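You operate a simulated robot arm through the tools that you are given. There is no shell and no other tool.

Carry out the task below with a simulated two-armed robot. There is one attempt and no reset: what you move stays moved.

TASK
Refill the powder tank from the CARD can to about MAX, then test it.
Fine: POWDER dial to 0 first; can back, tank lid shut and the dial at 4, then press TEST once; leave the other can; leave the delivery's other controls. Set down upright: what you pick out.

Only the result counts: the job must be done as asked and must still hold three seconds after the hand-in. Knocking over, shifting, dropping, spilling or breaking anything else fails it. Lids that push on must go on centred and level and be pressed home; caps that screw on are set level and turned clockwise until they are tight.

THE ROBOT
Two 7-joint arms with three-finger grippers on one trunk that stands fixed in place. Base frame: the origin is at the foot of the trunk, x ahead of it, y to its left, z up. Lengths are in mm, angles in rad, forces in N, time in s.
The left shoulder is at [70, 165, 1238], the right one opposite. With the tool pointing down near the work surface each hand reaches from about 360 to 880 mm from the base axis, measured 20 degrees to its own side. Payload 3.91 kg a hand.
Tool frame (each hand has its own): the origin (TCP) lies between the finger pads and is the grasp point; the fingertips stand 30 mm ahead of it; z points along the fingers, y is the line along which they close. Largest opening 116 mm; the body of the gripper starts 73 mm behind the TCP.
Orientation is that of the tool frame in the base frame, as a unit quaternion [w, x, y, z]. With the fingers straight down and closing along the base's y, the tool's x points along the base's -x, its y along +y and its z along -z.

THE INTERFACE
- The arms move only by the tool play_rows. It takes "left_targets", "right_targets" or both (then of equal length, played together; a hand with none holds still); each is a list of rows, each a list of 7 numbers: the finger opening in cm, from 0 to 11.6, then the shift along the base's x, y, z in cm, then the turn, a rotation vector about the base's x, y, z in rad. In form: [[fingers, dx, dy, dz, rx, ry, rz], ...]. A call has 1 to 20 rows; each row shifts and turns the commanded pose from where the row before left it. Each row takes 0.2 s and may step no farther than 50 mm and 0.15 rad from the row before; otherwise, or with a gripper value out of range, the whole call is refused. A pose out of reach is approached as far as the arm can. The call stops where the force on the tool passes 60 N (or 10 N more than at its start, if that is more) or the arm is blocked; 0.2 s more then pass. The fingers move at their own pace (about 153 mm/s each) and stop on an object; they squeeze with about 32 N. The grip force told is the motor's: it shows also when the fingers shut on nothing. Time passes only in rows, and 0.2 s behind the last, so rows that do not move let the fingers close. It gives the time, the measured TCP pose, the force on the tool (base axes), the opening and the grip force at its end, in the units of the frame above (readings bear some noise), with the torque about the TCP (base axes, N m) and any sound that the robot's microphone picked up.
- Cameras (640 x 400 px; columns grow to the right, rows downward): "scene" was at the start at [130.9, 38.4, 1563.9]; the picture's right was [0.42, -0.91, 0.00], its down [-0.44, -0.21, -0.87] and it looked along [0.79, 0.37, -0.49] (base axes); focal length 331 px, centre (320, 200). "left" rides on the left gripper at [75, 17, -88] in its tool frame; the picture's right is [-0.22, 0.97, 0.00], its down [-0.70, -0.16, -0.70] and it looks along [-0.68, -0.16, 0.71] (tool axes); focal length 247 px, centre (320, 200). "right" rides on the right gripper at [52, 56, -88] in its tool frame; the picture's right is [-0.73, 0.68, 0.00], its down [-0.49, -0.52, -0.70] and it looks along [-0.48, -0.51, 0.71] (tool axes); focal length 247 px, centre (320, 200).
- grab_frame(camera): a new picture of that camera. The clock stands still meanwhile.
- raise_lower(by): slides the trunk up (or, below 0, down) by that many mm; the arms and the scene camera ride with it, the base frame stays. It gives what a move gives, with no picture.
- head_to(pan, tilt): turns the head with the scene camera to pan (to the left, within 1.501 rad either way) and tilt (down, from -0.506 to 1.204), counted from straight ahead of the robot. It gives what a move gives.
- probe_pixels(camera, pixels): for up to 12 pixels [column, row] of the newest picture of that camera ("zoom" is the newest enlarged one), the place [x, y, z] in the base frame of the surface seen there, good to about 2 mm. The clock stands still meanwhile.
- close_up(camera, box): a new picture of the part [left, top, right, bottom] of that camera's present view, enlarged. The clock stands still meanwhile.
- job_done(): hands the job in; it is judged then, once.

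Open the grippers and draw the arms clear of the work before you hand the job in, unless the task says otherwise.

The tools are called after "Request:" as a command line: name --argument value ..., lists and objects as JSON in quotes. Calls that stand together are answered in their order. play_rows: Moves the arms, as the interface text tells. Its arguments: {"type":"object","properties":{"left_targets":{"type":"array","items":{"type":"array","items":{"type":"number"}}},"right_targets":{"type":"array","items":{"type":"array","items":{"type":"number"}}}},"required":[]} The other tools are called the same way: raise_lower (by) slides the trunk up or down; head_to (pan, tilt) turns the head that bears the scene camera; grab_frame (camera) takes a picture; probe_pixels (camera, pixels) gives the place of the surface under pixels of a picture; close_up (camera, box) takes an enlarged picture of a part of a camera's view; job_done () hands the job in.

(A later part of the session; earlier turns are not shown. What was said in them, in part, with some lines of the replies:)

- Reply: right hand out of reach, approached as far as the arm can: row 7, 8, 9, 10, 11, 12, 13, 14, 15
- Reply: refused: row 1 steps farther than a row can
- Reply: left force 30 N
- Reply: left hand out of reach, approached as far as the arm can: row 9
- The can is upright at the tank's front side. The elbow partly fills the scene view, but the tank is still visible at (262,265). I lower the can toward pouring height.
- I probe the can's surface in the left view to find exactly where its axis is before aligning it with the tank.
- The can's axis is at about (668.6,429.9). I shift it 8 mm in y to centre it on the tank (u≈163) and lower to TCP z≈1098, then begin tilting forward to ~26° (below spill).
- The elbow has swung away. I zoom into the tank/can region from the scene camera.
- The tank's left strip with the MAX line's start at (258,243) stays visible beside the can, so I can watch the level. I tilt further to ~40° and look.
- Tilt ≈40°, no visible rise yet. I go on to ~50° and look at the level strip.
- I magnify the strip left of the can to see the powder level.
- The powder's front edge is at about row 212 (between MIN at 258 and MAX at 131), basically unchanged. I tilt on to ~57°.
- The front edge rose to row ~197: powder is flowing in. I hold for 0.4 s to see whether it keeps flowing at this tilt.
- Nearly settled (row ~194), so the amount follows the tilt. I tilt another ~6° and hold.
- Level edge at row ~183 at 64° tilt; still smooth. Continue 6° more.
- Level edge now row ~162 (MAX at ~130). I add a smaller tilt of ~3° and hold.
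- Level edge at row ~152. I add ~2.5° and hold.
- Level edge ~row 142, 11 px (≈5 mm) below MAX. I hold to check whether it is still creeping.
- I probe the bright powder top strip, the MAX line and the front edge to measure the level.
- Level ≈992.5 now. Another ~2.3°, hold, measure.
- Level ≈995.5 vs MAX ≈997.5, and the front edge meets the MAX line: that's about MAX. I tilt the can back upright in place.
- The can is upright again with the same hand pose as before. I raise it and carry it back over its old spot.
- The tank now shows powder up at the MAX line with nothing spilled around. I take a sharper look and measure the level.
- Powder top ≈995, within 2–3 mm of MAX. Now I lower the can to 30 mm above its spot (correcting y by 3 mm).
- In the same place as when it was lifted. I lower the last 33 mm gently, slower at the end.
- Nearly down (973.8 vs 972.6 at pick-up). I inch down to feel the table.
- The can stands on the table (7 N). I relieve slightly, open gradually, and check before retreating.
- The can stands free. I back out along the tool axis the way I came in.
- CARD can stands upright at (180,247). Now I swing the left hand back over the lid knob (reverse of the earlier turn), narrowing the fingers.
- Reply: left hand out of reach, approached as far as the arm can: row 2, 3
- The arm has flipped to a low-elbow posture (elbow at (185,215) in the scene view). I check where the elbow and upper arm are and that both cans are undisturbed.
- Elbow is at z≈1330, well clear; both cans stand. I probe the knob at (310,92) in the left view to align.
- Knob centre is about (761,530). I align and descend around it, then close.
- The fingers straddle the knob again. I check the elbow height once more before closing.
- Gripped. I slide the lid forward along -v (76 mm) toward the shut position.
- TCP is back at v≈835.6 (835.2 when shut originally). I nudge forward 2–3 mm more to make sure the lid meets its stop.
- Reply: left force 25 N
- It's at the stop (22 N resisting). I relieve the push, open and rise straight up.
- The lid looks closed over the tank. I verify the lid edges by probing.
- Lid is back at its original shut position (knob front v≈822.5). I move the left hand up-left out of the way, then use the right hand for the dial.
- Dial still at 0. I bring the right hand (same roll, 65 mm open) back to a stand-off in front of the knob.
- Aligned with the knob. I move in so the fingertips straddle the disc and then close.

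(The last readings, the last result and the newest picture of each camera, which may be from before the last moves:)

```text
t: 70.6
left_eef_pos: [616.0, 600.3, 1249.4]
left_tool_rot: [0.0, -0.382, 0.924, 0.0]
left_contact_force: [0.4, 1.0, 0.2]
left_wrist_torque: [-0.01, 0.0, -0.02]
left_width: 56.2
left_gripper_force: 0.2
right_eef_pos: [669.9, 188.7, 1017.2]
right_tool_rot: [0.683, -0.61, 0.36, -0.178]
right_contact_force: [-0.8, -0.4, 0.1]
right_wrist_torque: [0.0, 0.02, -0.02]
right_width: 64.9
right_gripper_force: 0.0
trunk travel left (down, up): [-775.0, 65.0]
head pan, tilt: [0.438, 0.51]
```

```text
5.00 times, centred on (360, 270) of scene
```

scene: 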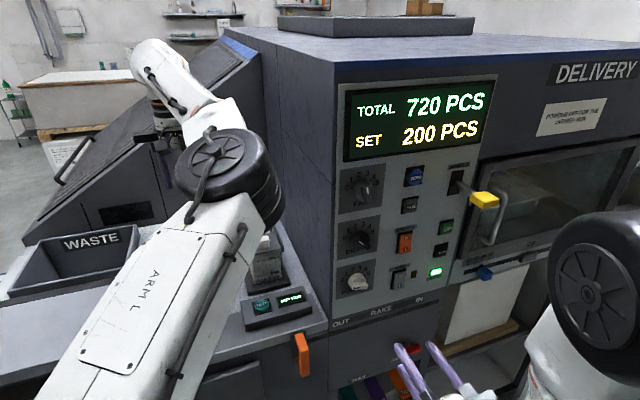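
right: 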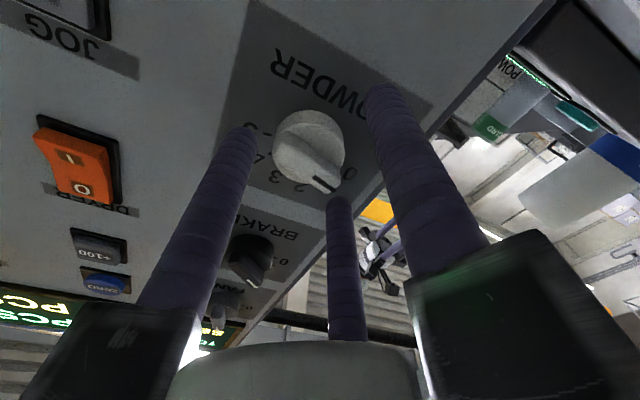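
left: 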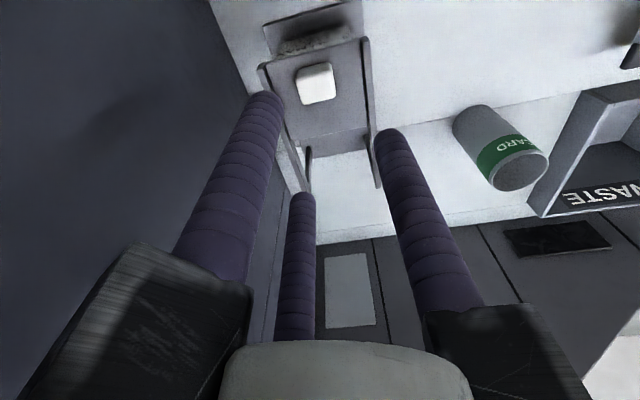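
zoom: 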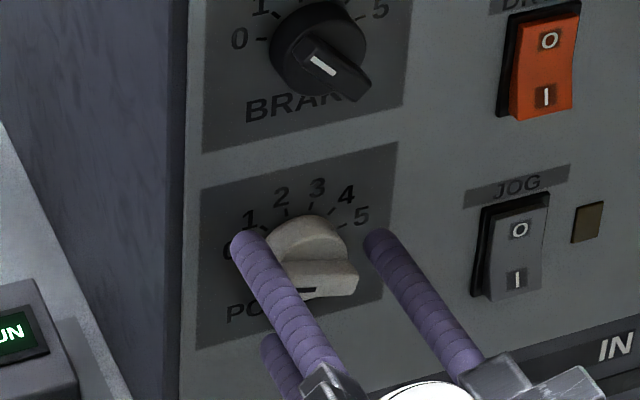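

I'm ~4–5 mm left and 3 mm low of the knob axis, so I correct and then close.

Request:
play_rows --right_targets '[[6.5, 0.33, -0.3, 0.3, 0, 0, 0], [6.5, 0, 0, 0, 0, 0, 0]]'

Request:
play_rows --right_targets '[[3, 0, 0, 0, 0, 0, 0], [0, 0, 0, 0, 0, 0, 0], [0, 0, 0, 0, 0, 0, 0]]'

Request:
close_up --camera "scene" --box '[310, 230, 410, 310]'

Request:
grab_frame --camera "right"

```text
t: 71.2
left_eef_pos: [614.5, 601.3, 1250.5]
left_tool_rot: [0.0, -0.383, 0.924, 0.0]
left_contact_force: [0.4, -0.4, 0.1]
left_wrist_torque: [-0.01, 0.0, 0.04]
left_width: 56.0
left_gripper_force: 0.1
right_eef_pos: [672.6, 185.4, 1019.3]
right_tool_rot: [0.683, -0.609, 0.361, -0.178]
right_contact_force: [-0.1, 0.6, -0.2]
right_wrist_torque: [0.0, 0.02, 0.03]
right_width: 65.1
right_gripper_force: 0.1
trunk travel left (down, up): [-775.0, 65.0]
head pan, tilt: [0.438, 0.51]
```

```text
t: 72.0
left_eef_pos: [616.2, 599.2, 1248.7]
left_tool_rot: [0.0, -0.383, 0.924, 0.001]
left_contact_force: [0.0, 0.4, 1.0]
left_wrist_torque: [0.02, -0.06, 0.0]
left_width: 56.1
left_gripper_force: 0.0
right_eef_pos: [674.0, 184.3, 1020.2]
right_tool_rot: [0.684, -0.609, 0.361, -0.179]
right_contact_force: [2.5, -3.5, -1.0]
right_wrist_torque: [0.0, -0.04, -0.12]
right_width: 37.5
right_gripper_force: 44.8
trunk travel left (down, up): [-775.0, 65.0]
head pan, tilt: [0.438, 0.51]
```

```text
5.00 times, centred on (360, 270) of scene
```

zoom: 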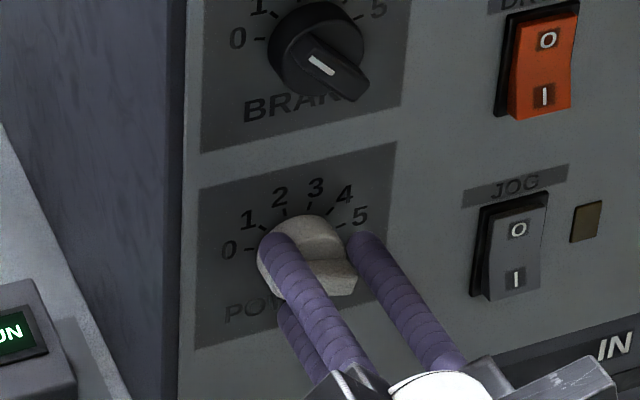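

```text
taken
```

right: 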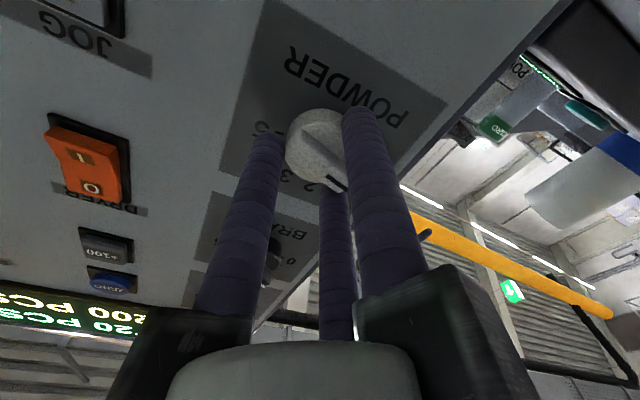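

Centered grip with small side forces. I turn clockwise 60° first.

Request:
play_rows --right_targets '[[0, 0, 0, 0, 0.0926, 0.0926, 0], [0, 0, 0, 0, 0.0926, 0.0926, 0], [0, 0, 0, 0, 0.0926, 0.0926, 0], [0, 0, 0, 0, 0.0926, 0.0926, 0], [0, 0, 0, 0, 0.0926, 0.0926, 0], [0, 0, 0, 0, 0.0926, 0.0926, 0], [0, 0, 0, 0, 0.0926, 0.0926, 0], [0, 0, 0, 0, 0.0926, 0.0926, 0], [0, 0, 0, 0, 0, 0, 0]]'

Request:
close_up --camera "scene" --box '[310, 230, 410, 310]'

Request:
grab_frame --camera "right"

```text
t: 74.0
left_eef_pos: [617.0, 598.4, 1250.2]
left_tool_rot: [-0.002, -0.383, 0.924, 0.002]
left_contact_force: [-1.2, 1.6, -0.6]
left_wrist_torque: [-0.02, 0.02, 0.02]
left_width: 56.1
left_gripper_force: 0.0
right_eef_pos: [673.2, 184.8, 1020.0]
right_tool_rot: [0.681, -0.348, 0.615, 0.191]
right_contact_force: [13.9, -17.6, -0.2]
right_wrist_torque: [0.2, -0.16, 0.22]
right_width: 37.2
right_gripper_force: 44.7
trunk travel left (down, up): [-775.0, 65.0]
head pan, tilt: [0.438, 0.51]
```

```text
5.00 times, centred on (360, 270) of scene
```

zoom: 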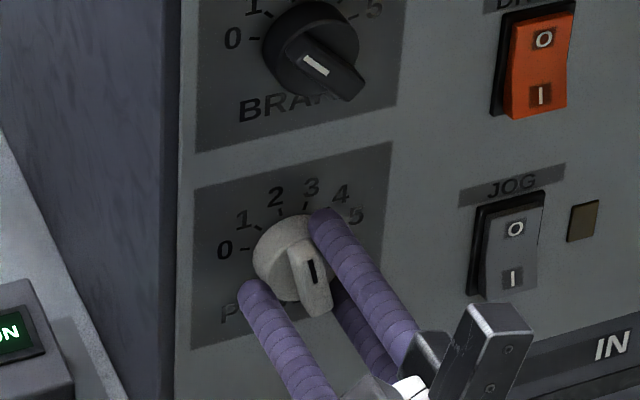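

```text
taken
```

right: 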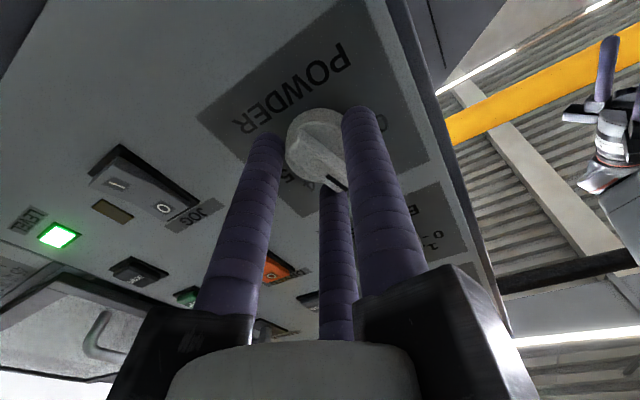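

The pointer is now at 2, following the hand; side force ~22 N toward +u, so I shift the command 2 mm that way and turn the remaining 60°.

Request:
play_rows --right_targets '[[0, 0.14, -0.14, 0, 0, 0, 0], [0, 0, 0, 0, 0.0926, 0.0926, 0], [0, 0, 0, 0, 0.0926, 0.0926, 0], [0, 0, 0, 0, 0.0926, 0.0926, 0], [0, 0, 0, 0, 0.0926, 0.0926, 0], [0, 0, 0, 0, 0.0926, 0.0926, 0], [0, 0, 0, 0, 0.0926, 0.0926, 0], [0, 0, 0, 0, 0.0926, 0.0926, 0], [0, 0, 0, 0, 0.0926, 0.0926, 0], [0, 0, 0, 0, 0, 0, 0]]'

Request:
close_up --camera "scene" --box '[310, 230, 410, 310]'

Request:
grab_frame --camera "right"

```text
t: 76.2
left_eef_pos: [614.6, 600.2, 1249.1]
left_tool_rot: [-0.001, -0.383, 0.924, 0.001]
left_contact_force: [0.1, -0.5, -1.1]
left_wrist_torque: [0.01, -0.02, -0.03]
left_width: 55.8
left_gripper_force: 0.1
right_eef_pos: [673.5, 185.6, 1019.9]
right_tool_rot: [0.494, 0.007, 0.708, 0.505]
right_contact_force: [5.4, -5.8, -6.3]
right_wrist_torque: [0.47, -0.46, -0.04]
right_width: 36.9
right_gripper_force: 45.0
trunk travel left (down, up): [-775.0, 65.0]
head pan, tilt: [0.438, 0.51]
```

```text
5.00 times, centred on (360, 270) of scene
```

zoom: 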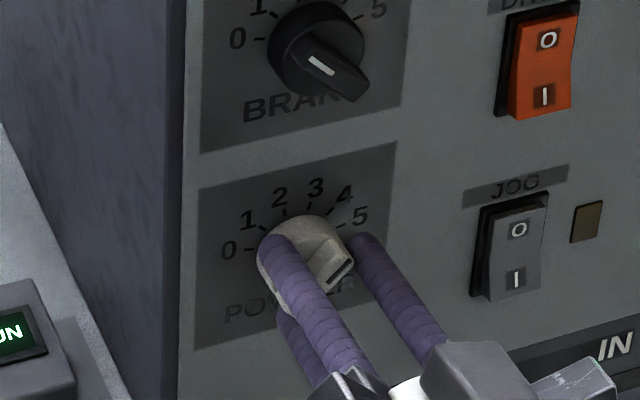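

```text
taken
```

right: 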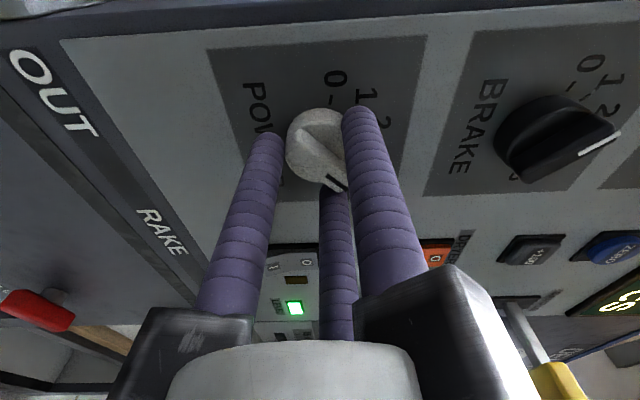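

Rolled exactly 120°. I release, back off and measure the pointer.

Request:
play_rows --right_targets '[[6.5, 0, 0, 0, 0, 0, 0], [6.5, 0, 0, 0, 0, 0, 0], [6.5, -2, -2, 0, 0, 0, 0], [6.5, -3, -3, 0, 0, 0, 0], [6.5, -3, -3, 0, 0, 0, 0]]'

Request:
close_up --camera "scene" --box '[335, 255, 385, 305]'

Request:
probe_pixels --camera "zoom" --pixels '[[345, 235], [365, 215], [330, 250], [300, 265], [280, 275], [350, 200], [310, 215], [270, 240], [355, 225], [315, 262]]'

Request:
grab_frame --camera "right"

```text
t: 77.4
left_eef_pos: [614.7, 599.6, 1251.2]
left_tool_rot: [0.0, -0.382, 0.924, 0.0]
left_contact_force: [-0.1, 0.1, 1.1]
left_wrist_torque: [0.01, 0.02, -0.04]
left_width: 56.0
left_gripper_force: 0.1
right_eef_pos: [592.4, 105.4, 1020.3]
right_tool_rot: [0.495, 0.006, 0.707, 0.505]
right_contact_force: [0.0, -0.5, 0.5]
right_wrist_torque: [-0.01, -0.01, 0.05]
right_width: 64.8
right_gripper_force: 0.0
trunk travel left (down, up): [-775.0, 65.0]
head pan, tilt: [0.438, 0.51]
```

```text
8.00 times, centred on (360, 280) of scene
```

zoom: 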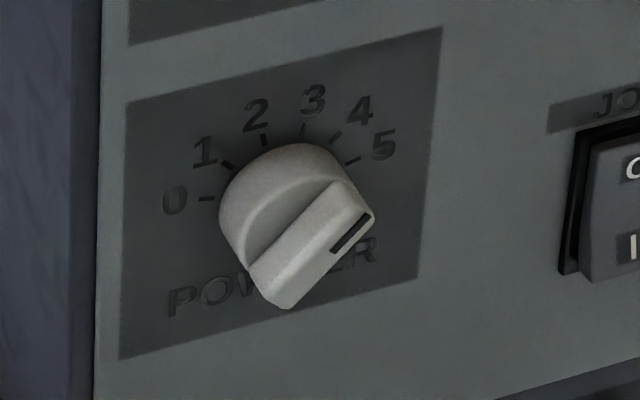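

```text
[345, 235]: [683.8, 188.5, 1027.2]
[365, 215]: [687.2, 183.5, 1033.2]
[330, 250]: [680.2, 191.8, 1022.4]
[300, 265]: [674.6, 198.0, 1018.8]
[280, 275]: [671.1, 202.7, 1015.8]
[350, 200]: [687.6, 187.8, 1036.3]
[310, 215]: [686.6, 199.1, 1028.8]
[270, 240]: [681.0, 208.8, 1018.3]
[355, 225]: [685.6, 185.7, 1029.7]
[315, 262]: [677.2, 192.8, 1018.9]
```

```text
taken
```

right: 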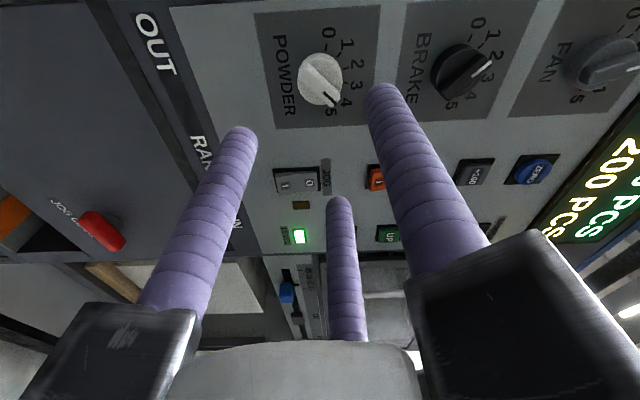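

Probes put the pointer at ≈45–47°, i.e. 4. I verify from the right camera.

Request:
close_up --camera "right" --box '[260, 10, 390, 130]'

Request:
probe_pixels --camera "zoom" --pixels '[[330, 265], [375, 330], [350, 295], [300, 210], [260, 220], [390, 320], [365, 300]]'

```text
3.33 times, centred on (325, 70) of right
```

zoom: 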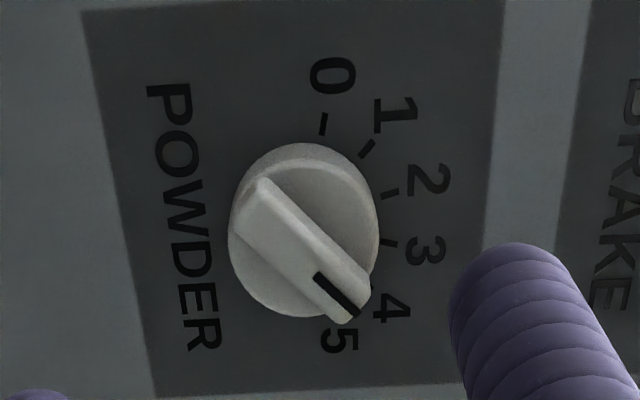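

```text
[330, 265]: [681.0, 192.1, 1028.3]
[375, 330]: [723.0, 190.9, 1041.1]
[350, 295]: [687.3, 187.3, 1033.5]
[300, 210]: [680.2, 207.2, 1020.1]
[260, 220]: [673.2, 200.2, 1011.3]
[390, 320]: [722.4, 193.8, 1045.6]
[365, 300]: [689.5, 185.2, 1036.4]
```

Averaged over both views the pointer is at 45° = 4. I back the right arm away and bring the left hand over toward the TEST button.

Request:
play_rows --right_targets '[[6.5, -3, -3, 0, 0, 0, 0], [6.5, -3, -3, 0, 0, 0, 0], [6.5, -2, -3, 0, 0, 0, 0], [6.5, 0, -3, 0, 0, 0, 0], [6.5, 0, -3, 0, 0, 0, 0]]'

Request:
play_rows --left_targets '[[5.6, -1.2, -3.2, 0, 0, 0, 0], [3, -1.2, -3.2, 0, 0, 0, 0], [0, -1.2, -3.2, 0, 0, 0, 0], [0, -1.2, -3.2, 0, 0, 0, 0], [0, -1.0, -3.0, 0, 0, 0, 0]]'

Request:
grab_frame --camera "left"

Request:
grab_frame --camera "scene"

```text
t: 78.6
left_eef_pos: [614.3, 599.0, 1251.7]
left_tool_rot: [-0.001, -0.383, 0.924, 0.001]
left_contact_force: [-0.5, -0.1, 0.4]
left_wrist_torque: [0.04, -0.01, -0.03]
left_width: 55.9
left_gripper_force: 0.1
right_eef_pos: [512.8, -44.5, 1018.4]
right_tool_rot: [0.495, 0.007, 0.706, 0.506]
right_contact_force: [-0.1, 0.1, 0.3]
right_wrist_torque: [-0.01, 0.02, 0.04]
right_width: 65.3
right_gripper_force: 0.1
trunk travel left (down, up): [-775.0, 65.0]
head pan, tilt: [0.438, 0.51]
```

```text
t: 80.0
left_eef_pos: [544.2, 466.5, 1232.4]
left_tool_rot: [-0.018, -0.405, 0.914, -0.002]
left_contact_force: [0.6, 0.9, -0.2]
left_wrist_torque: [0.02, 0.0, 0.01]
left_width: 9.1
left_gripper_force: 32.3
right_eef_pos: [513.2, -43.4, 1019.7]
right_tool_rot: [0.496, 0.006, 0.707, 0.504]
right_contact_force: [-0.6, -0.4, -0.6]
right_wrist_torque: [0.01, -0.01, -0.02]
right_width: 65.0
right_gripper_force: 0.0
trunk travel left (down, up): [-775.0, 65.0]
head pan, tilt: [0.438, 0.51]
stopped in row 5 (left hand): the arm was blocked; the commanded pose is now the measured one
```

```text
taken
```

left: 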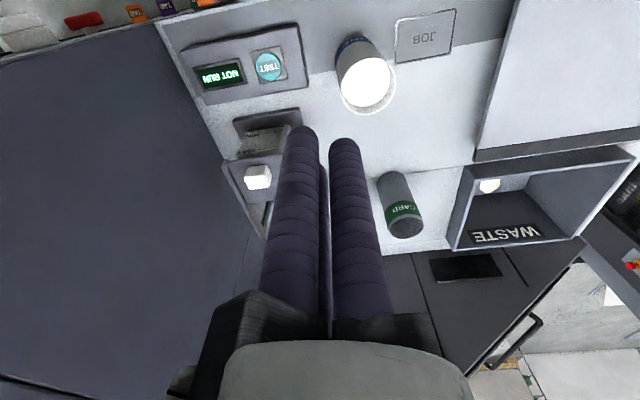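

```text
taken
```

scene: 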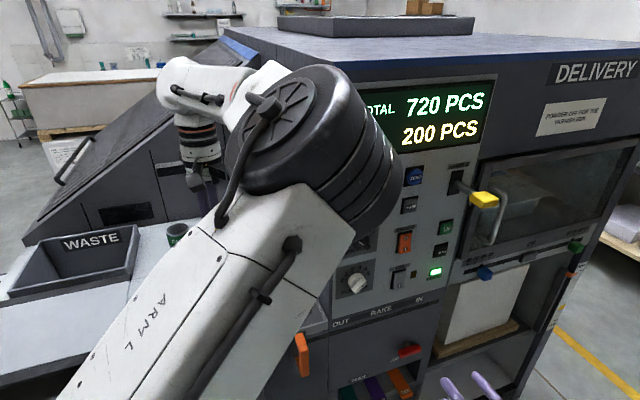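

The left arm got blocked: its elbow is folded inward near the head. I probe where the elbow is.

Request:
probe_pixels --camera "scene" --pixels '[[270, 130], [340, 110], [380, 180], [320, 200], [250, 250], [200, 330], [130, 370], [280, 70], [200, 80]]'

Request:
close_up --camera "left" --box '[170, 20, 330, 130]'

Request:
probe_pixels --camera "zoom" --pixels '[[395, 180], [360, 190], [430, 175], [395, 155], [400, 210], [350, 170], [440, 130], [445, 200], [200, 200], [340, 120], [345, 230], [300, 300]]'

```text
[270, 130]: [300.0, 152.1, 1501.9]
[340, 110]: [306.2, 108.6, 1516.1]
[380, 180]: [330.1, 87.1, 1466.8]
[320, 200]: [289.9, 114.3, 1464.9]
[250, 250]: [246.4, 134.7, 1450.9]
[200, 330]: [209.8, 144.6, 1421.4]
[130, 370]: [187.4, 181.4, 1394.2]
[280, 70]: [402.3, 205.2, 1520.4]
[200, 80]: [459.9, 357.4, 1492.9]
```

```text
3.64 times, centred on (250, 75) of left
```

zoom: 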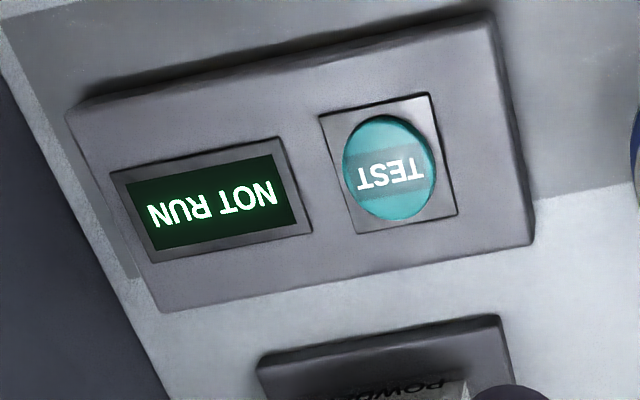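

```text
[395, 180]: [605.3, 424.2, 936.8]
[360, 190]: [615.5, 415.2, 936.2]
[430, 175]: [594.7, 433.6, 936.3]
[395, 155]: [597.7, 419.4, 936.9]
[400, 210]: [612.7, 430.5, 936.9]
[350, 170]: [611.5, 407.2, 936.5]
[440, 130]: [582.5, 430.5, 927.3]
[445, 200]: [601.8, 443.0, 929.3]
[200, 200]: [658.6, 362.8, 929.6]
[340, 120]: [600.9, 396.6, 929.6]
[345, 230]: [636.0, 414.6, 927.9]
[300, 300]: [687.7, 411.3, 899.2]
```

TEST button: centre ≈(603,421), top z≈936.7, Ø≈37 mm. The left elbow sits near the head, so I move the left hand outward (+y) to unfold the arm.

Request:
play_rows --left_targets '[[0, 1.0, 3.0, 0.5, 0, 0, 0], [0, 1.0, 3.2, 0.5, 0, 0, 0], [0, 0.5, 4, 1, 0, 0, 0], [0, -0.7, 4.2, 1, 0, 0, 0], [0, -1.5, 4.2, 1, 0, 0, 0], [0, -1.5, 4.2, 1, 0, 0, 0], [0, -1.5, 4.2, 1, 0, 0, 0]]'

Request:
grab_frame --camera "scene"

```text
t: 81.6
left_eef_pos: [515.7, 739.0, 1290.8]
left_tool_rot: [-0.018, -0.404, 0.915, -0.002]
left_contact_force: [-1.4, 0.7, 0.0]
left_wrist_torque: [-0.02, -0.01, -0.01]
left_width: 9.2
left_gripper_force: 32.2
right_eef_pos: [511.8, -41.3, 1020.1]
right_tool_rot: [0.496, 0.006, 0.708, 0.503]
right_contact_force: [0.7, -1.1, 0.1]
right_wrist_torque: [0.01, -0.02, -0.05]
right_width: 64.9
right_gripper_force: 0.1
trunk travel left (down, up): [-775.0, 65.0]
head pan, tilt: [0.438, 0.51]
```

```text
taken
```

scene: 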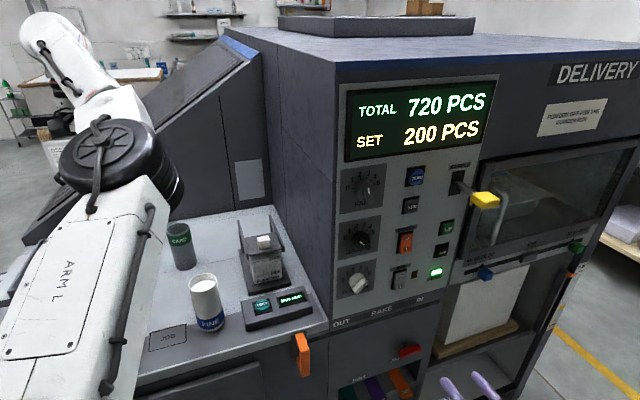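

Left arm is out of the way and everything stands in place ("NOT RUN" still showing). The right arm reaches TEST more comfortably, so I close its fingers, pitch it 60° down and bring it toward the box.

Request:
play_rows --right_targets '[[4, 0.3, 1.5, 1.5, -0.0926, 0.0926, 0], [2, 0.3, 1.5, 1.5, -0.0926, 0.0926, 0], [0, 0.3, 2.0, 1.5, -0.0926, 0.0926, 0], [0, 0.3, 2.0, 1.5, -0.0926, 0.0926, 0], [0, 0.5, 2.0, 1.5, -0.0926, 0.0926, 0], [0, 0.5, 2.0, 1.5, -0.0926, 0.0926, 0], [0, 0.5, 2.0, 1.0, -0.0926, 0.0926, 0], [0, 0.5, 2.0, 1.0, -0.0926, 0.0926, 0]]'

Request:
grab_frame --camera "scene"

Request:
grab_frame --camera "right"

```text
t: 83.4
left_eef_pos: [518.1, 738.7, 1291.7]
left_tool_rot: [-0.018, -0.404, 0.914, -0.003]
left_contact_force: [0.6, -0.5, -0.2]
left_wrist_torque: [-0.05, -0.01, -0.02]
left_width: 8.8
left_gripper_force: 32.1
right_eef_pos: [544.4, 109.7, 1129.3]
right_tool_rot: [0.18, 0.009, 0.966, 0.183]
right_contact_force: [-0.1, -0.5, -0.3]
right_wrist_torque: [-0.02, 0.02, -0.02]
right_width: 9.2
right_gripper_force: 31.8
trunk travel left (down, up): [-775.0, 65.0]
head pan, tilt: [0.438, 0.51]
```

```text
taken
```

scene: 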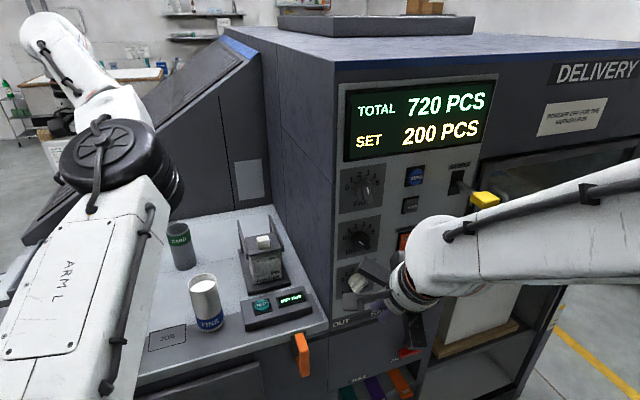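

```text
taken
```

right: 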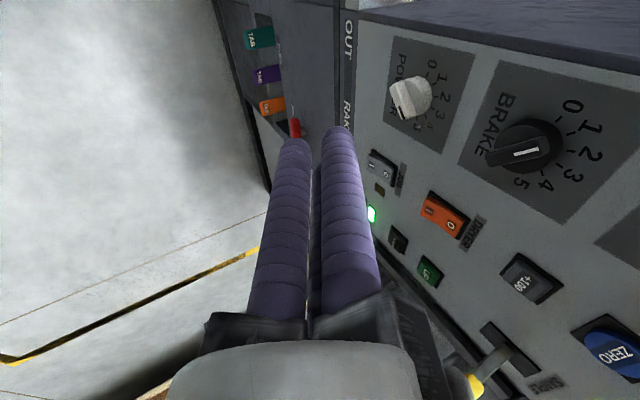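

I check how far the right forearm is from the panel and the SAMPLE lever.

Request:
probe_pixels --camera "scene" --pixels '[[430, 255], [500, 240], [560, 220], [620, 190], [480, 200], [400, 300], [365, 285], [620, 270]]'

```text
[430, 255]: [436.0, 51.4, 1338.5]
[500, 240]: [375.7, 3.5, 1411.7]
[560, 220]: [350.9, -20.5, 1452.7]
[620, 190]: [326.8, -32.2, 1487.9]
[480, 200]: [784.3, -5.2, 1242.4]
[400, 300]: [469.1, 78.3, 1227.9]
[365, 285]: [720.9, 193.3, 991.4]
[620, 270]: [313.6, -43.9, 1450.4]
```

Forearm is high and 350 mm from the lever. I move the right hand across to above the TEST box, staying at z≈1129.

Request:
play_rows --right_targets '[[0, 0.7, 4.0, 0, 0, 0, 0], [0, 0.7, 4.0, 0, 0, 0, 0], [0, 0.7, 4.0, 0, 0, 0, 0], [0, 0.7, 4.0, 0, 0, 0, 0], [0, 0.7, 4.0, 0, 0, 0, 0], [0, 0.7, 4.0, 0, 0, 0, 0], [0, 0.6, 4.0, 0, 0, 0, 0], [0, 0, 2.0, 0, 0, 0, 0]]'

Request:
grab_frame --camera "scene"

Request:
grab_frame --camera "right"

```text
t: 85.2
left_eef_pos: [518.6, 735.8, 1291.8]
left_tool_rot: [-0.017, -0.404, 0.914, -0.001]
left_contact_force: [0.7, 0.0, 0.2]
left_wrist_torque: [-0.02, 0.0, 0.0]
left_width: 9.1
left_gripper_force: 32.0
right_eef_pos: [598.7, 383.5, 1125.4]
right_tool_rot: [0.18, 0.01, 0.966, 0.184]
right_contact_force: [0.2, 0.3, -0.8]
right_wrist_torque: [-0.03, -0.05, -0.03]
right_width: 9.1
right_gripper_force: 32.3
right hand out of reach, approached as far as the arm can: row 7, 8
trunk travel left (down, up): [-775.0, 65.0]
head pan, tilt: [0.438, 0.51]
```

```text
taken
```

scene: 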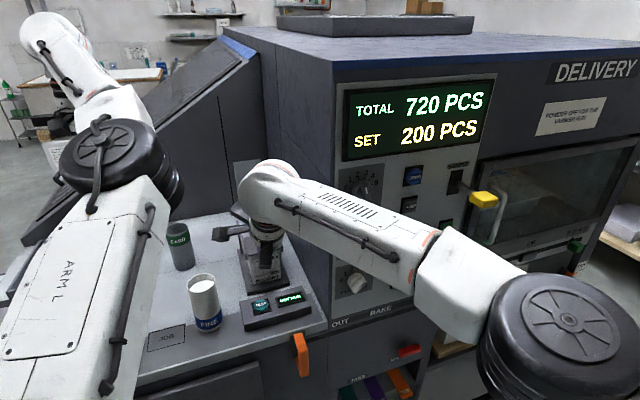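

```text
taken
```

right: 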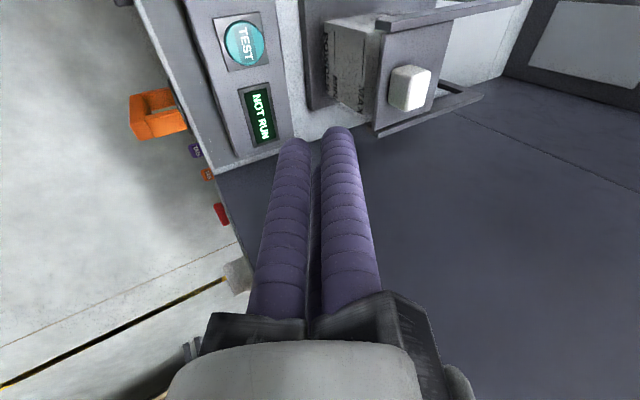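

The right hand hovers above TEST/tank front. I lower toward the button while shifting +y, in small steps, to see if reach allows.

Request:
play_rows --right_targets '[[0, 0, 0.6, -3, 0, 0, 0], [0, 0, 0.6, -3, 0, 0, 0], [0, 0, 0.6, -2.5, 0, 0, 0]]'

Request:
grab_frame --camera "right"

Request:
grab_frame --camera "scene"

```text
t: 86.0
left_eef_pos: [517.0, 735.5, 1292.7]
left_tool_rot: [-0.018, -0.404, 0.915, 0.0]
left_contact_force: [0.4, 0.0, 0.1]
left_wrist_torque: [0.01, 0.05, 0.01]
left_width: 9.2
left_gripper_force: 31.7
right_eef_pos: [616.4, 381.1, 1052.8]
right_tool_rot: [0.18, 0.009, 0.966, 0.185]
right_contact_force: [-0.1, 0.9, -0.6]
right_wrist_torque: [0.01, 0.0, 0.02]
right_width: 9.3
right_gripper_force: 32.5
right hand out of reach, approached as far as the arm can: row 1, 2, 3
trunk travel left (down, up): [-775.0, 65.0]
head pan, tilt: [0.438, 0.51]
```

```text
taken
```

right: 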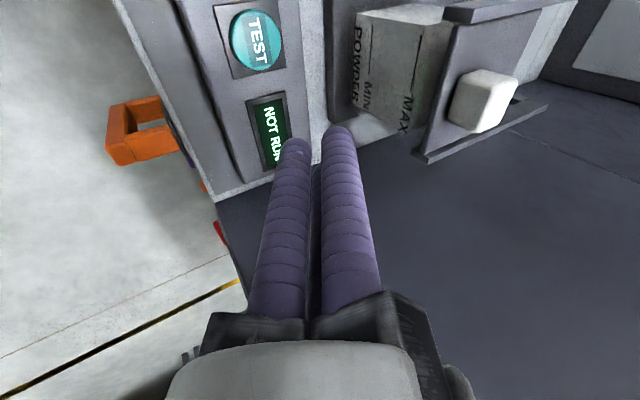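

```text
taken
```

scene: 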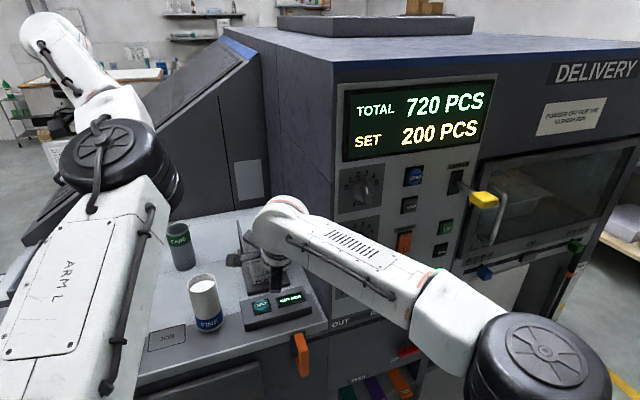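

The arm is at its limit with the steep pitch (measured y stuck ≈381). I flatten the pitch to ~43°, which brings the wrist closer, then move left over the button.

Request:
play_rows --right_targets '[[0, 0, 0, 0.5, 0.1, -0.1, 0], [0, 0, 0, 0, 0.1, -0.1, 0], [0, -0.4, 1.0, 0, 0.012, -0.012, 0], [0, -0.6, 1.2, 0, 0, 0, 0], [0, -0.6, 1.0, 0, 0, 0, 0]]'

Request:
grab_frame --camera "right"

Request:
grab_frame --camera "scene"

```text
t: 87.2
left_eef_pos: [518.0, 737.2, 1293.2]
left_tool_rot: [-0.018, -0.404, 0.915, -0.001]
left_contact_force: [0.1, -0.2, 0.2]
left_wrist_torque: [-0.01, 0.0, 0.01]
left_width: 8.9
left_gripper_force: 32.0
right_eef_pos: [600.6, 411.6, 1058.7]
right_tool_rot: [0.279, 0.008, 0.917, 0.286]
right_contact_force: [0.7, 0.2, 0.0]
right_wrist_torque: [0.02, 0.01, 0.02]
right_width: 9.2
right_gripper_force: 32.1
trunk travel left (down, up): [-775.0, 65.0]
head pan, tilt: [0.438, 0.51]
```

```text
taken
```

right: 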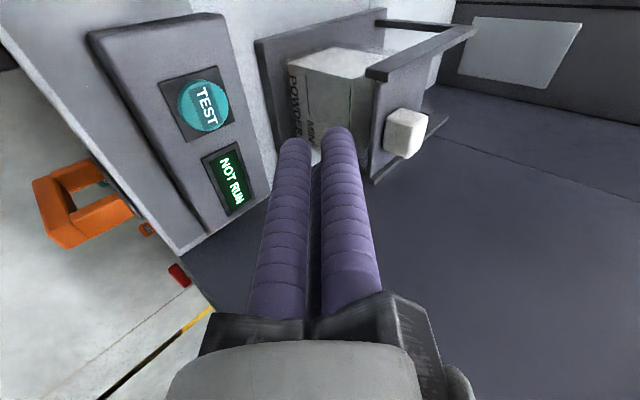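

```text
taken
```

scene: 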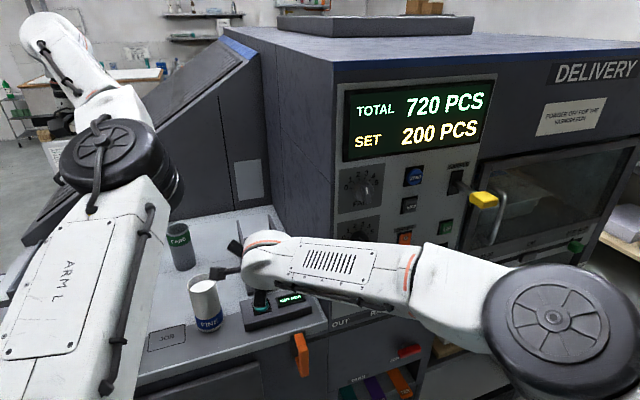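

Reach is fine now: TCP (600.6,411.6,1058.7). I lower to about 12 mm above the TEST button and check alignment.

Request:
play_rows --right_targets '[[0, 0, 0.15, -2.5, 0, 0, 0], [0, 0, 0, -2.5, 0, 0, 0], [0, 0, 0, -1.8, 0, 0, 0], [0, 0, 0, -0.8, 0, 0, 0], [0, 0, 0, 0, 0, 0, 0]]'

Request:
grab_frame --camera "right"

Request:
close_up --camera "scene" --box '[180, 220, 330, 340]'

```text
t: 88.4
left_eef_pos: [517.2, 735.7, 1293.2]
left_tool_rot: [-0.018, -0.404, 0.914, -0.002]
left_contact_force: [-0.4, 0.3, 0.2]
left_wrist_torque: [-0.03, 0.01, -0.03]
left_width: 9.2
left_gripper_force: 32.4
right_eef_pos: [599.8, 414.1, 982.6]
right_tool_rot: [0.28, 0.008, 0.916, 0.285]
right_contact_force: [-0.1, 0.7, -0.1]
right_wrist_torque: [-0.01, 0.01, 0.02]
right_width: 9.3
right_gripper_force: 32.3
trunk travel left (down, up): [-775.0, 65.0]
head pan, tilt: [0.438, 0.51]
```

```text
taken
```

right: 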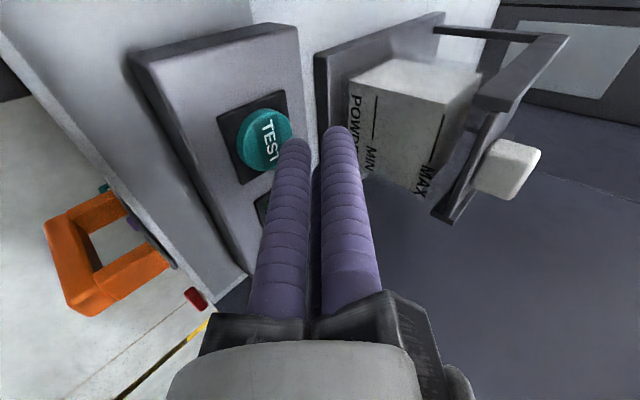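

```text
3.33 times, centred on (255, 280) of scene
```

zoom: 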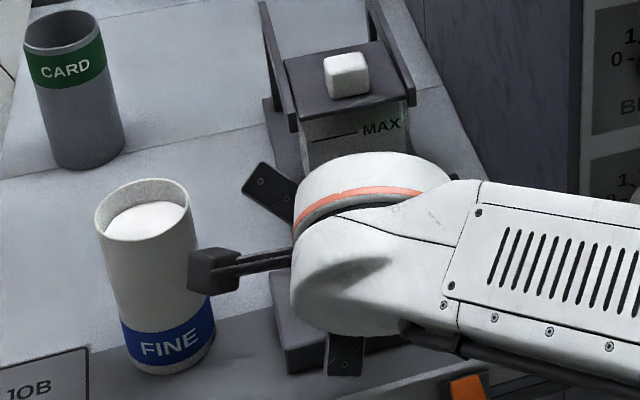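

The finger lines up with the button (~13 mm above it); the camera pod is ~80 mm from the FINE can. I press down in small steps, watching for force and sound.

Request:
play_rows --right_targets '[[0, 0, 0, -0.6, 0, 0, 0], [0, 0, 0, -0.5, 0, 0, 0], [0, 0, 0, -0.2, 0, 0, 0]]'

Request:
close_up --camera "right" --box '[200, 70, 400, 240]'

```text
t: 89.2
left_eef_pos: [517.8, 735.8, 1293.3]
left_tool_rot: [-0.018, -0.403, 0.915, -0.002]
left_contact_force: [0.4, -0.5, -0.5]
left_wrist_torque: [-0.02, 0.0, 0.02]
left_width: 8.8
left_gripper_force: 32.5
right_eef_pos: [600.4, 413.0, 969.4]
right_tool_rot: [0.28, 0.008, 0.916, 0.286]
right_contact_force: [-0.6, 0.4, -0.2]
right_wrist_torque: [0.02, 0.0, 0.0]
right_width: 9.2
right_gripper_force: 32.4
trunk travel left (down, up): [-775.0, 65.0]
head pan, tilt: [0.438, 0.51]
```

```text
2.35 times, centred on (300, 155) of right
```

zoom: 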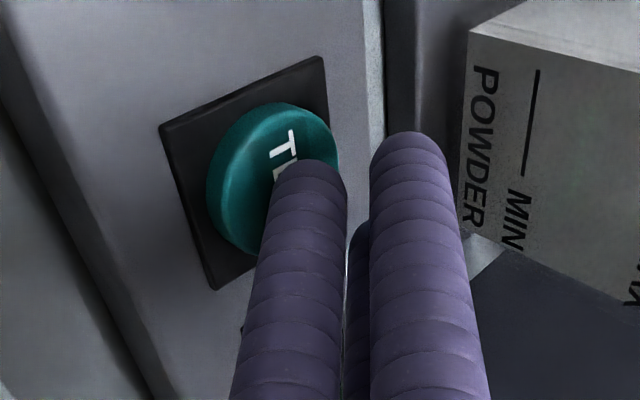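

The finger is right over the button, about to touch. I press on by 2 mm steps.

Request:
play_rows --right_targets '[[0, 0, 0, -0.2, 0, 0, 0], [0, 0, 0, -0.15, 0, 0, 0]]'

```text
t: 89.8
left_eef_pos: [517.6, 736.0, 1293.5]
left_tool_rot: [-0.018, -0.404, 0.914, -0.001]
left_contact_force: [0.2, 0.5, -0.2]
left_wrist_torque: [0.02, 0.02, -0.01]
left_width: 9.0
left_gripper_force: 32.2
right_eef_pos: [601.0, 412.9, 966.1]
right_tool_rot: [0.28, 0.009, 0.917, 0.285]
right_contact_force: [-0.2, 1.0, 3.0]
right_wrist_torque: [0.04, -0.02, -0.01]
right_width: 9.1
right_gripper_force: 32.2
trunk travel left (down, up): [-775.0, 65.0]
head pan, tilt: [0.438, 0.51]
heard: click
```

A click was heard: TEST has been pressed. I lift straight off and look at the display.

Request:
play_rows --right_targets '[[0, 0, 0, 1.5, 0, 0, 0], [0, 0, 0, 2.5, 0, 0, 0], [0, 0, 0, 3, 0, 0, 0], [0, 0, 0, 3, 0, 0, 0]]'

Request:
grab_frame --camera "right"

Request:
grab_frame --camera "scene"

```text
t: 90.8
left_eef_pos: [516.9, 737.2, 1292.7]
left_tool_rot: [-0.016, -0.404, 0.915, -0.002]
left_contact_force: [-0.2, -0.2, 1.3]
left_wrist_torque: [-0.02, -0.02, -0.01]
left_width: 9.2
left_gripper_force: 32.0
right_eef_pos: [599.1, 413.0, 1066.4]
right_tool_rot: [0.28, 0.008, 0.917, 0.285]
right_contact_force: [-0.2, 0.2, 0.5]
right_wrist_torque: [0.0, -0.01, -0.01]
right_width: 9.3
right_gripper_force: 32.1
trunk travel left (down, up): [-775.0, 65.0]
head pan, tilt: [0.438, 0.51]
```

```text
taken
```

right: 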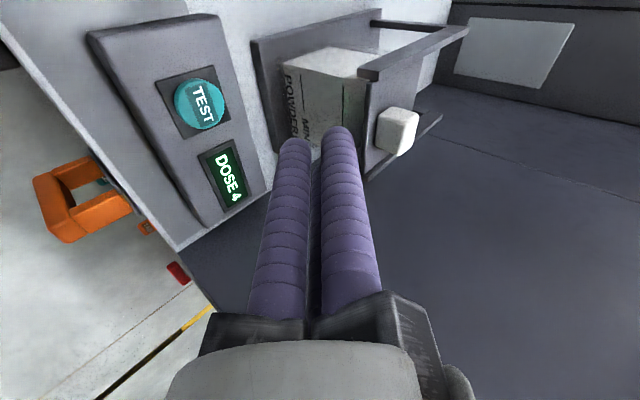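

```text
taken
```

scene: 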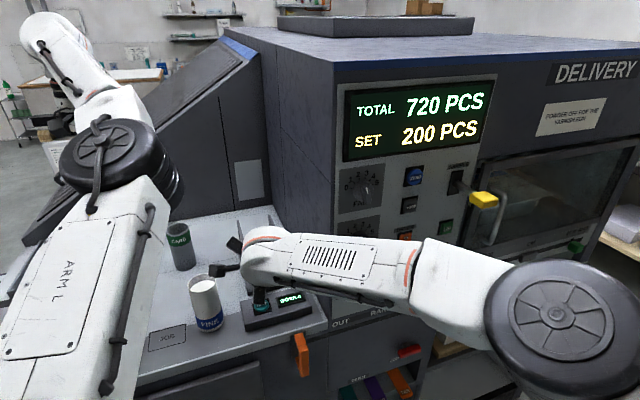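

The display reads "DOSE 4". I draw the right arm back along its way in, clear of the panel, then open the grippers.

Request:
play_rows --right_targets '[[0, -1.0, -3.0, 2.0, 0, 0, 0], [0, -1.5, -4.0, 1.5, 0, 0, 0], [0, -1.5, -4.0, 1.5, 0, 0, 0], [0, -1.5, -4.0, 1.0, 0, 0, 0], [0, -1.0, -4.0, 0, 0, 0, 0], [0, -1.0, -4.0, 0, 0, 0, 0], [0, -1.0, -4.0, 0, 0, 0, 0], [4, -2.0, -4.0, 0, 0, 0, 0], [8, -2.0, -3.0, 0, 0, 0, 0], [11, -2.0, -2.0, 0, 0, 0, 0]]'

Request:
grab_frame --camera "scene"

```text
t: 91.8
left_eef_pos: [517.3, 734.7, 1294.1]
left_tool_rot: [-0.017, -0.404, 0.915, -0.001]
left_contact_force: [0.2, -1.1, -0.6]
left_wrist_torque: [0.0, 0.02, 0.0]
left_width: 9.3
left_gripper_force: 32.1
right_eef_pos: [515.6, 264.0, 1013.8]
right_tool_rot: [0.166, 0.051, 0.944, 0.281]
right_contact_force: [0.1, -0.3, -0.2]
right_wrist_torque: [0.02, 0.0, 0.0]
right_width: 8.8
right_gripper_force: 31.9
trunk travel left (down, up): [-775.0, 65.0]
head pan, tilt: [0.438, 0.51]
stopped in row 4 (right hand): the arm was blocked; the commanded pose is now the measured one
```

```text
taken
```

scene: 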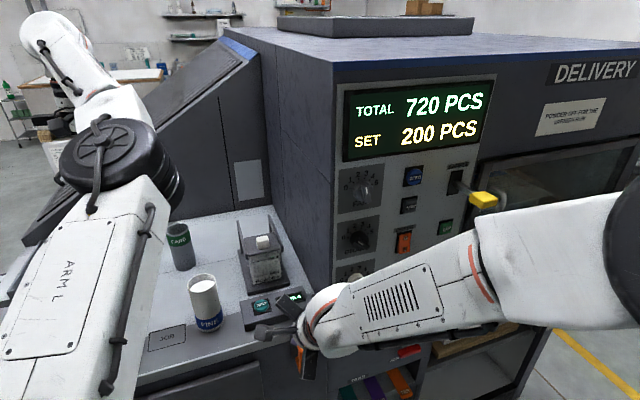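

The right arm reported blocked with no tool force, probably folding near the head/elbow. I check link positions before continuing.

Request:
probe_pixels --camera "scene" --pixels '[[600, 240], [540, 260], [480, 290], [400, 300], [330, 320], [308, 365], [275, 332], [290, 300], [302, 355], [625, 215]]'

Request:
close_up --camera "scene" --box '[220, 260, 400, 400]'

Request:
grab_frame --camera "right"

```text
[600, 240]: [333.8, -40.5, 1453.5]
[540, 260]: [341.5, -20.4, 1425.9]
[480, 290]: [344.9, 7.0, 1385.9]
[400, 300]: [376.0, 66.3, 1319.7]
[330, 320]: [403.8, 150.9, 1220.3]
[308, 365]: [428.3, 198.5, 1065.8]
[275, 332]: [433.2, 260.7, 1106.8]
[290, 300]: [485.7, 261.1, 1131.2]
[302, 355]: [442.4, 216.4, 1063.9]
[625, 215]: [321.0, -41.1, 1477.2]
```

```text
2.86 times, centred on (310, 330) of scene
```

zoom: 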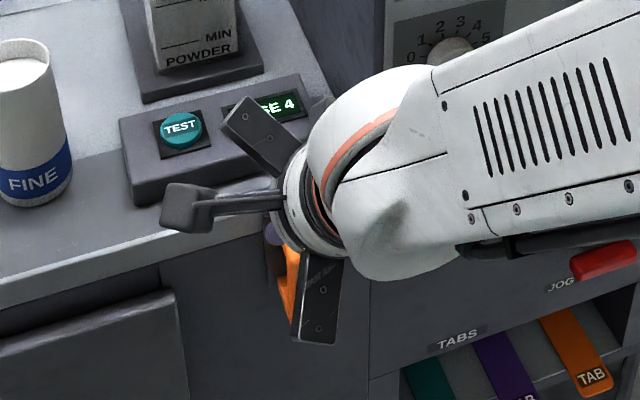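

```text
taken
```

right: 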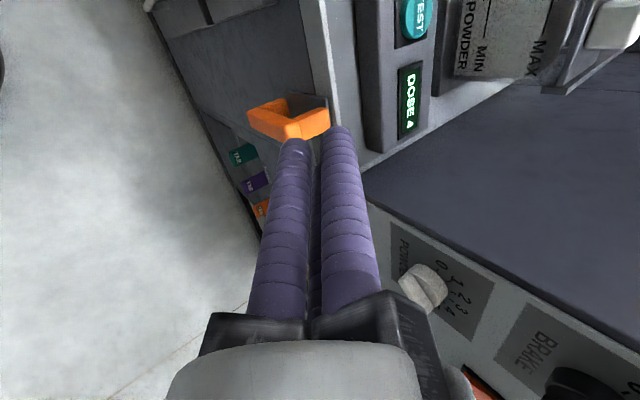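

The elbow is high near the head. I retreat by another route: lower-effort moves toward -y with slight +x, watching for blockage.

Request:
play_rows --right_targets '[[0, 0.5, -2.0, 0.5, 0, 0, 0], [0, 0.5, -2.5, 0.5, 0, 0, 0], [0, 0.5, -2.5, 0.5, 0, 0, 0]]'

Request:
grab_frame --camera "scene"

```text
t: 92.6
left_eef_pos: [516.4, 734.5, 1293.3]
left_tool_rot: [-0.016, -0.404, 0.915, -0.001]
left_contact_force: [-0.2, 0.1, 0.4]
left_wrist_torque: [0.03, 0.01, -0.02]
left_width: 9.1
left_gripper_force: 32.3
right_eef_pos: [530.9, 194.5, 1030.0]
right_tool_rot: [0.166, 0.051, 0.944, 0.281]
right_contact_force: [-0.9, 0.1, 0.6]
right_wrist_torque: [0.0, 0.01, 0.0]
right_width: 9.1
right_gripper_force: 31.8
trunk travel left (down, up): [-775.0, 65.0]
head pan, tilt: [0.438, 0.51]
```

```text
taken
```

scene: 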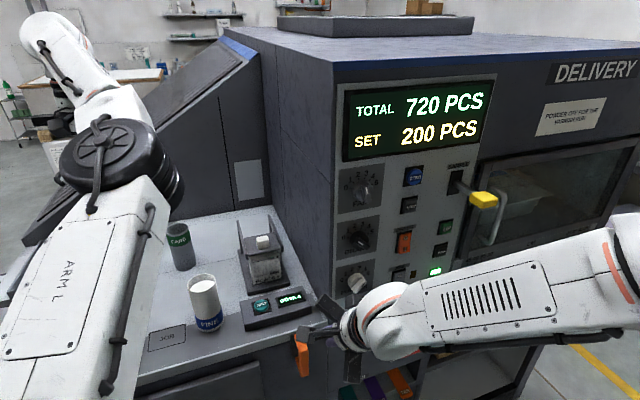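

That works. I continue drawing the right hand back to the right, away from the panel.

Request:
play_rows --right_targets '[[0, -0.3, -3.5, 0, 0, 0, 0], [0, -0.3, -3.5, 0, 0, 0, 0], [0, -0.3, -3.5, 0, 0, 0, 0], [0, -0.3, -3.5, 0, 0, 0, 0], [0, -0.3, -3.5, 0, 0, 0, 0], [0, -0.3, -3.5, 0, 0, 0, 0]]'

Request:
grab_frame --camera "scene"

```text
t: 94.0
left_eef_pos: [516.0, 734.7, 1294.6]
left_tool_rot: [-0.018, -0.404, 0.914, -0.001]
left_contact_force: [1.4, -1.5, 0.1]
left_wrist_torque: [0.02, -0.03, -0.02]
left_width: 9.0
left_gripper_force: 32.2
right_eef_pos: [510.9, -15.0, 1028.3]
right_tool_rot: [0.168, 0.051, 0.943, 0.281]
right_contact_force: [0.4, -1.0, 0.4]
right_wrist_torque: [-0.02, -0.03, -0.05]
right_width: 9.1
right_gripper_force: 32.3
trunk travel left (down, up): [-775.0, 65.0]
head pan, tilt: [0.438, 0.51]
```

```text
taken
```

scene: 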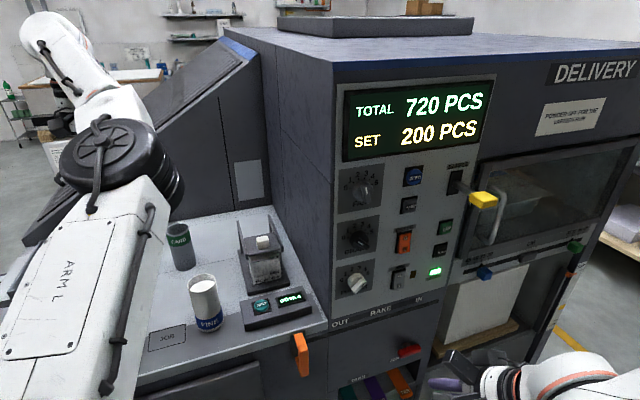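

Both arms are clear. I open both grippers and take final close looks at the dial, tank, display and cans.

Request:
play_rows --left_targets '[[5, 0, 0, 0, 0, 0, 0], [11, 0, 0, 0, 0, 0, 0], [11, 0, 0, 0, 0, 0, 0], [11, 0, 0, 0, 0, 0, 0]]' --right_targets '[[5, 0, 0, 0, 0, 0, 0], [11, 0, 0, 0, 0, 0, 0], [11, 0, 0, 0, 0, 0, 0], [11, 0, 0, 0, 0, 0, 0]]'

Request:
close_up --camera "scene" --box '[150, 200, 320, 350]'

Request:
close_up --camera "scene" --box '[325, 150, 485, 310]'

Request:
close_up --camera "scene" --box '[335, 255, 385, 305]'

```text
t: 95.0
left_eef_pos: [517.8, 734.9, 1293.2]
left_tool_rot: [-0.017, -0.404, 0.915, -0.001]
left_contact_force: [0.4, 0.4, 0.5]
left_wrist_torque: [0.01, 0.03, -0.01]
left_width: 110.0
left_gripper_force: 0.0
right_eef_pos: [512.8, -14.1, 1028.9]
right_tool_rot: [0.166, 0.051, 0.944, 0.282]
right_contact_force: [-0.2, -0.3, 0.1]
right_wrist_torque: [0.0, 0.02, 0.0]
right_width: 110.1
right_gripper_force: 0.0
trunk travel left (down, up): [-775.0, 65.0]
head pan, tilt: [0.438, 0.51]
```

```text
2.67 times, centred on (235, 275) of scene
```

zoom: 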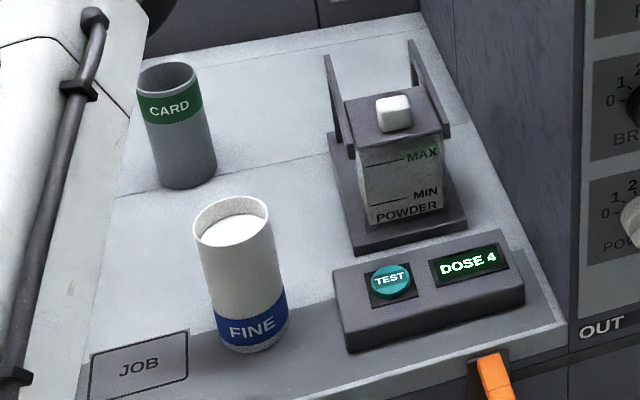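

```text
2.50 times, centred on (405, 230) of scene
```

zoom: 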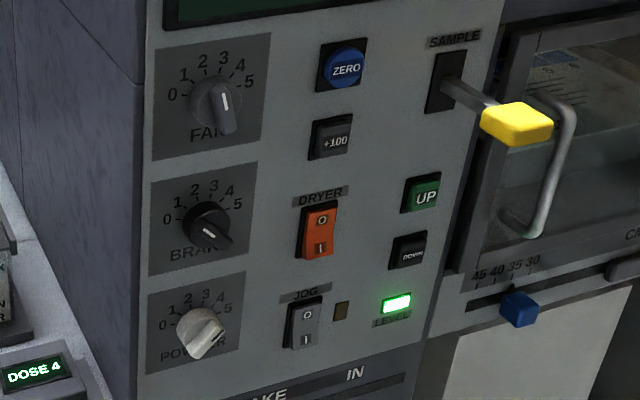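

```text
8.00 times, centred on (360, 280) of scene
```

zoom: 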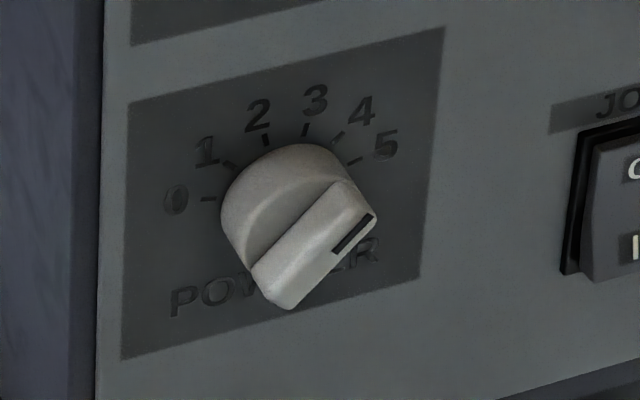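

Display "DOSE 4", dial at 4, lid shut. I do a last check of the CARD can's position against its starting place.

Request:
grab_frame --camera "scene"

Request:
probe_pixels --camera "scene" --pixels '[[180, 265], [178, 250], [202, 283], [207, 325], [265, 258], [265, 265]]'

Request:
close_up --camera "scene" --box '[235, 205, 295, 295]'

```text
taken
```

scene: 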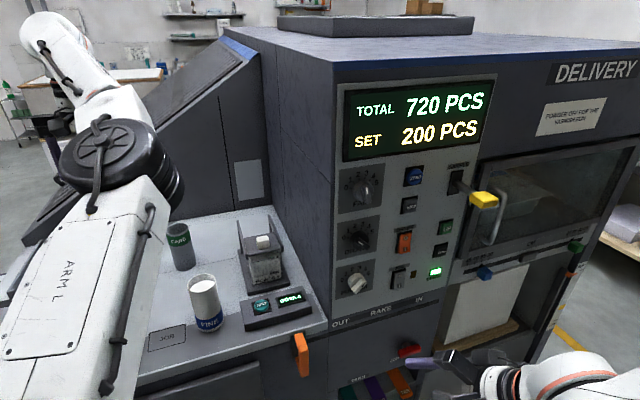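

```text
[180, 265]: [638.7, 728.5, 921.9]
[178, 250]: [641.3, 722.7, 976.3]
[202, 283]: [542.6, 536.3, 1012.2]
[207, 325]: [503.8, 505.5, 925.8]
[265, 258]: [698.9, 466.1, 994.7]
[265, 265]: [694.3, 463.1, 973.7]
```

```text
4.44 times, centred on (265, 250) of scene
```

zoom: 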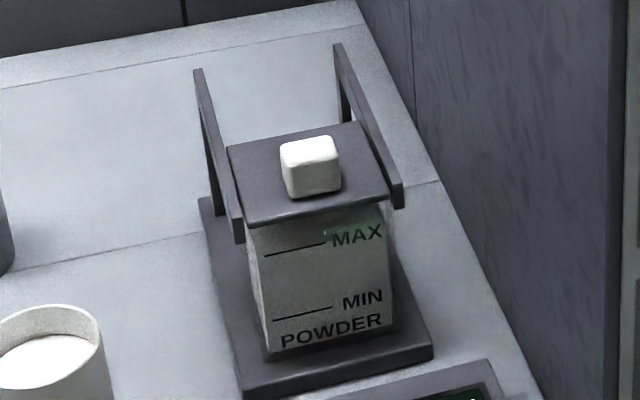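

The CARD can is back within ~2–3 mm of its starting place and the FINE can has not moved. The tank is at MAX under the shut lid, the dial is at 4 and the display reads DOSE 4. Both hands are open and clear, so I hand the job in.

Request:
job_done

```text
The job is handed in.
```

The powder tank is refilled from the CARD can to about MAX and tested; after one press of TEST, the display reads "DOSE 4".

- **Dial:** POWDER was set to 0 before the refill and now stands at 4.
- **Tank:** the powder top is about 2–3 mm below the MAX line, and I saw no spill around the tank. The lid is shut against its stop.
- **CARD can:** it stands upright, within about 2–3 mm of where it started.
- **Left alone:** the FINE can has not moved, and I did not touch the delivery's other controls.

While drawing back after the test, the right arm reported being blocked once. There was no force on the hand and nothing looked shifted, so I took another way out. Both grippers are open and both arms are clear of the work.
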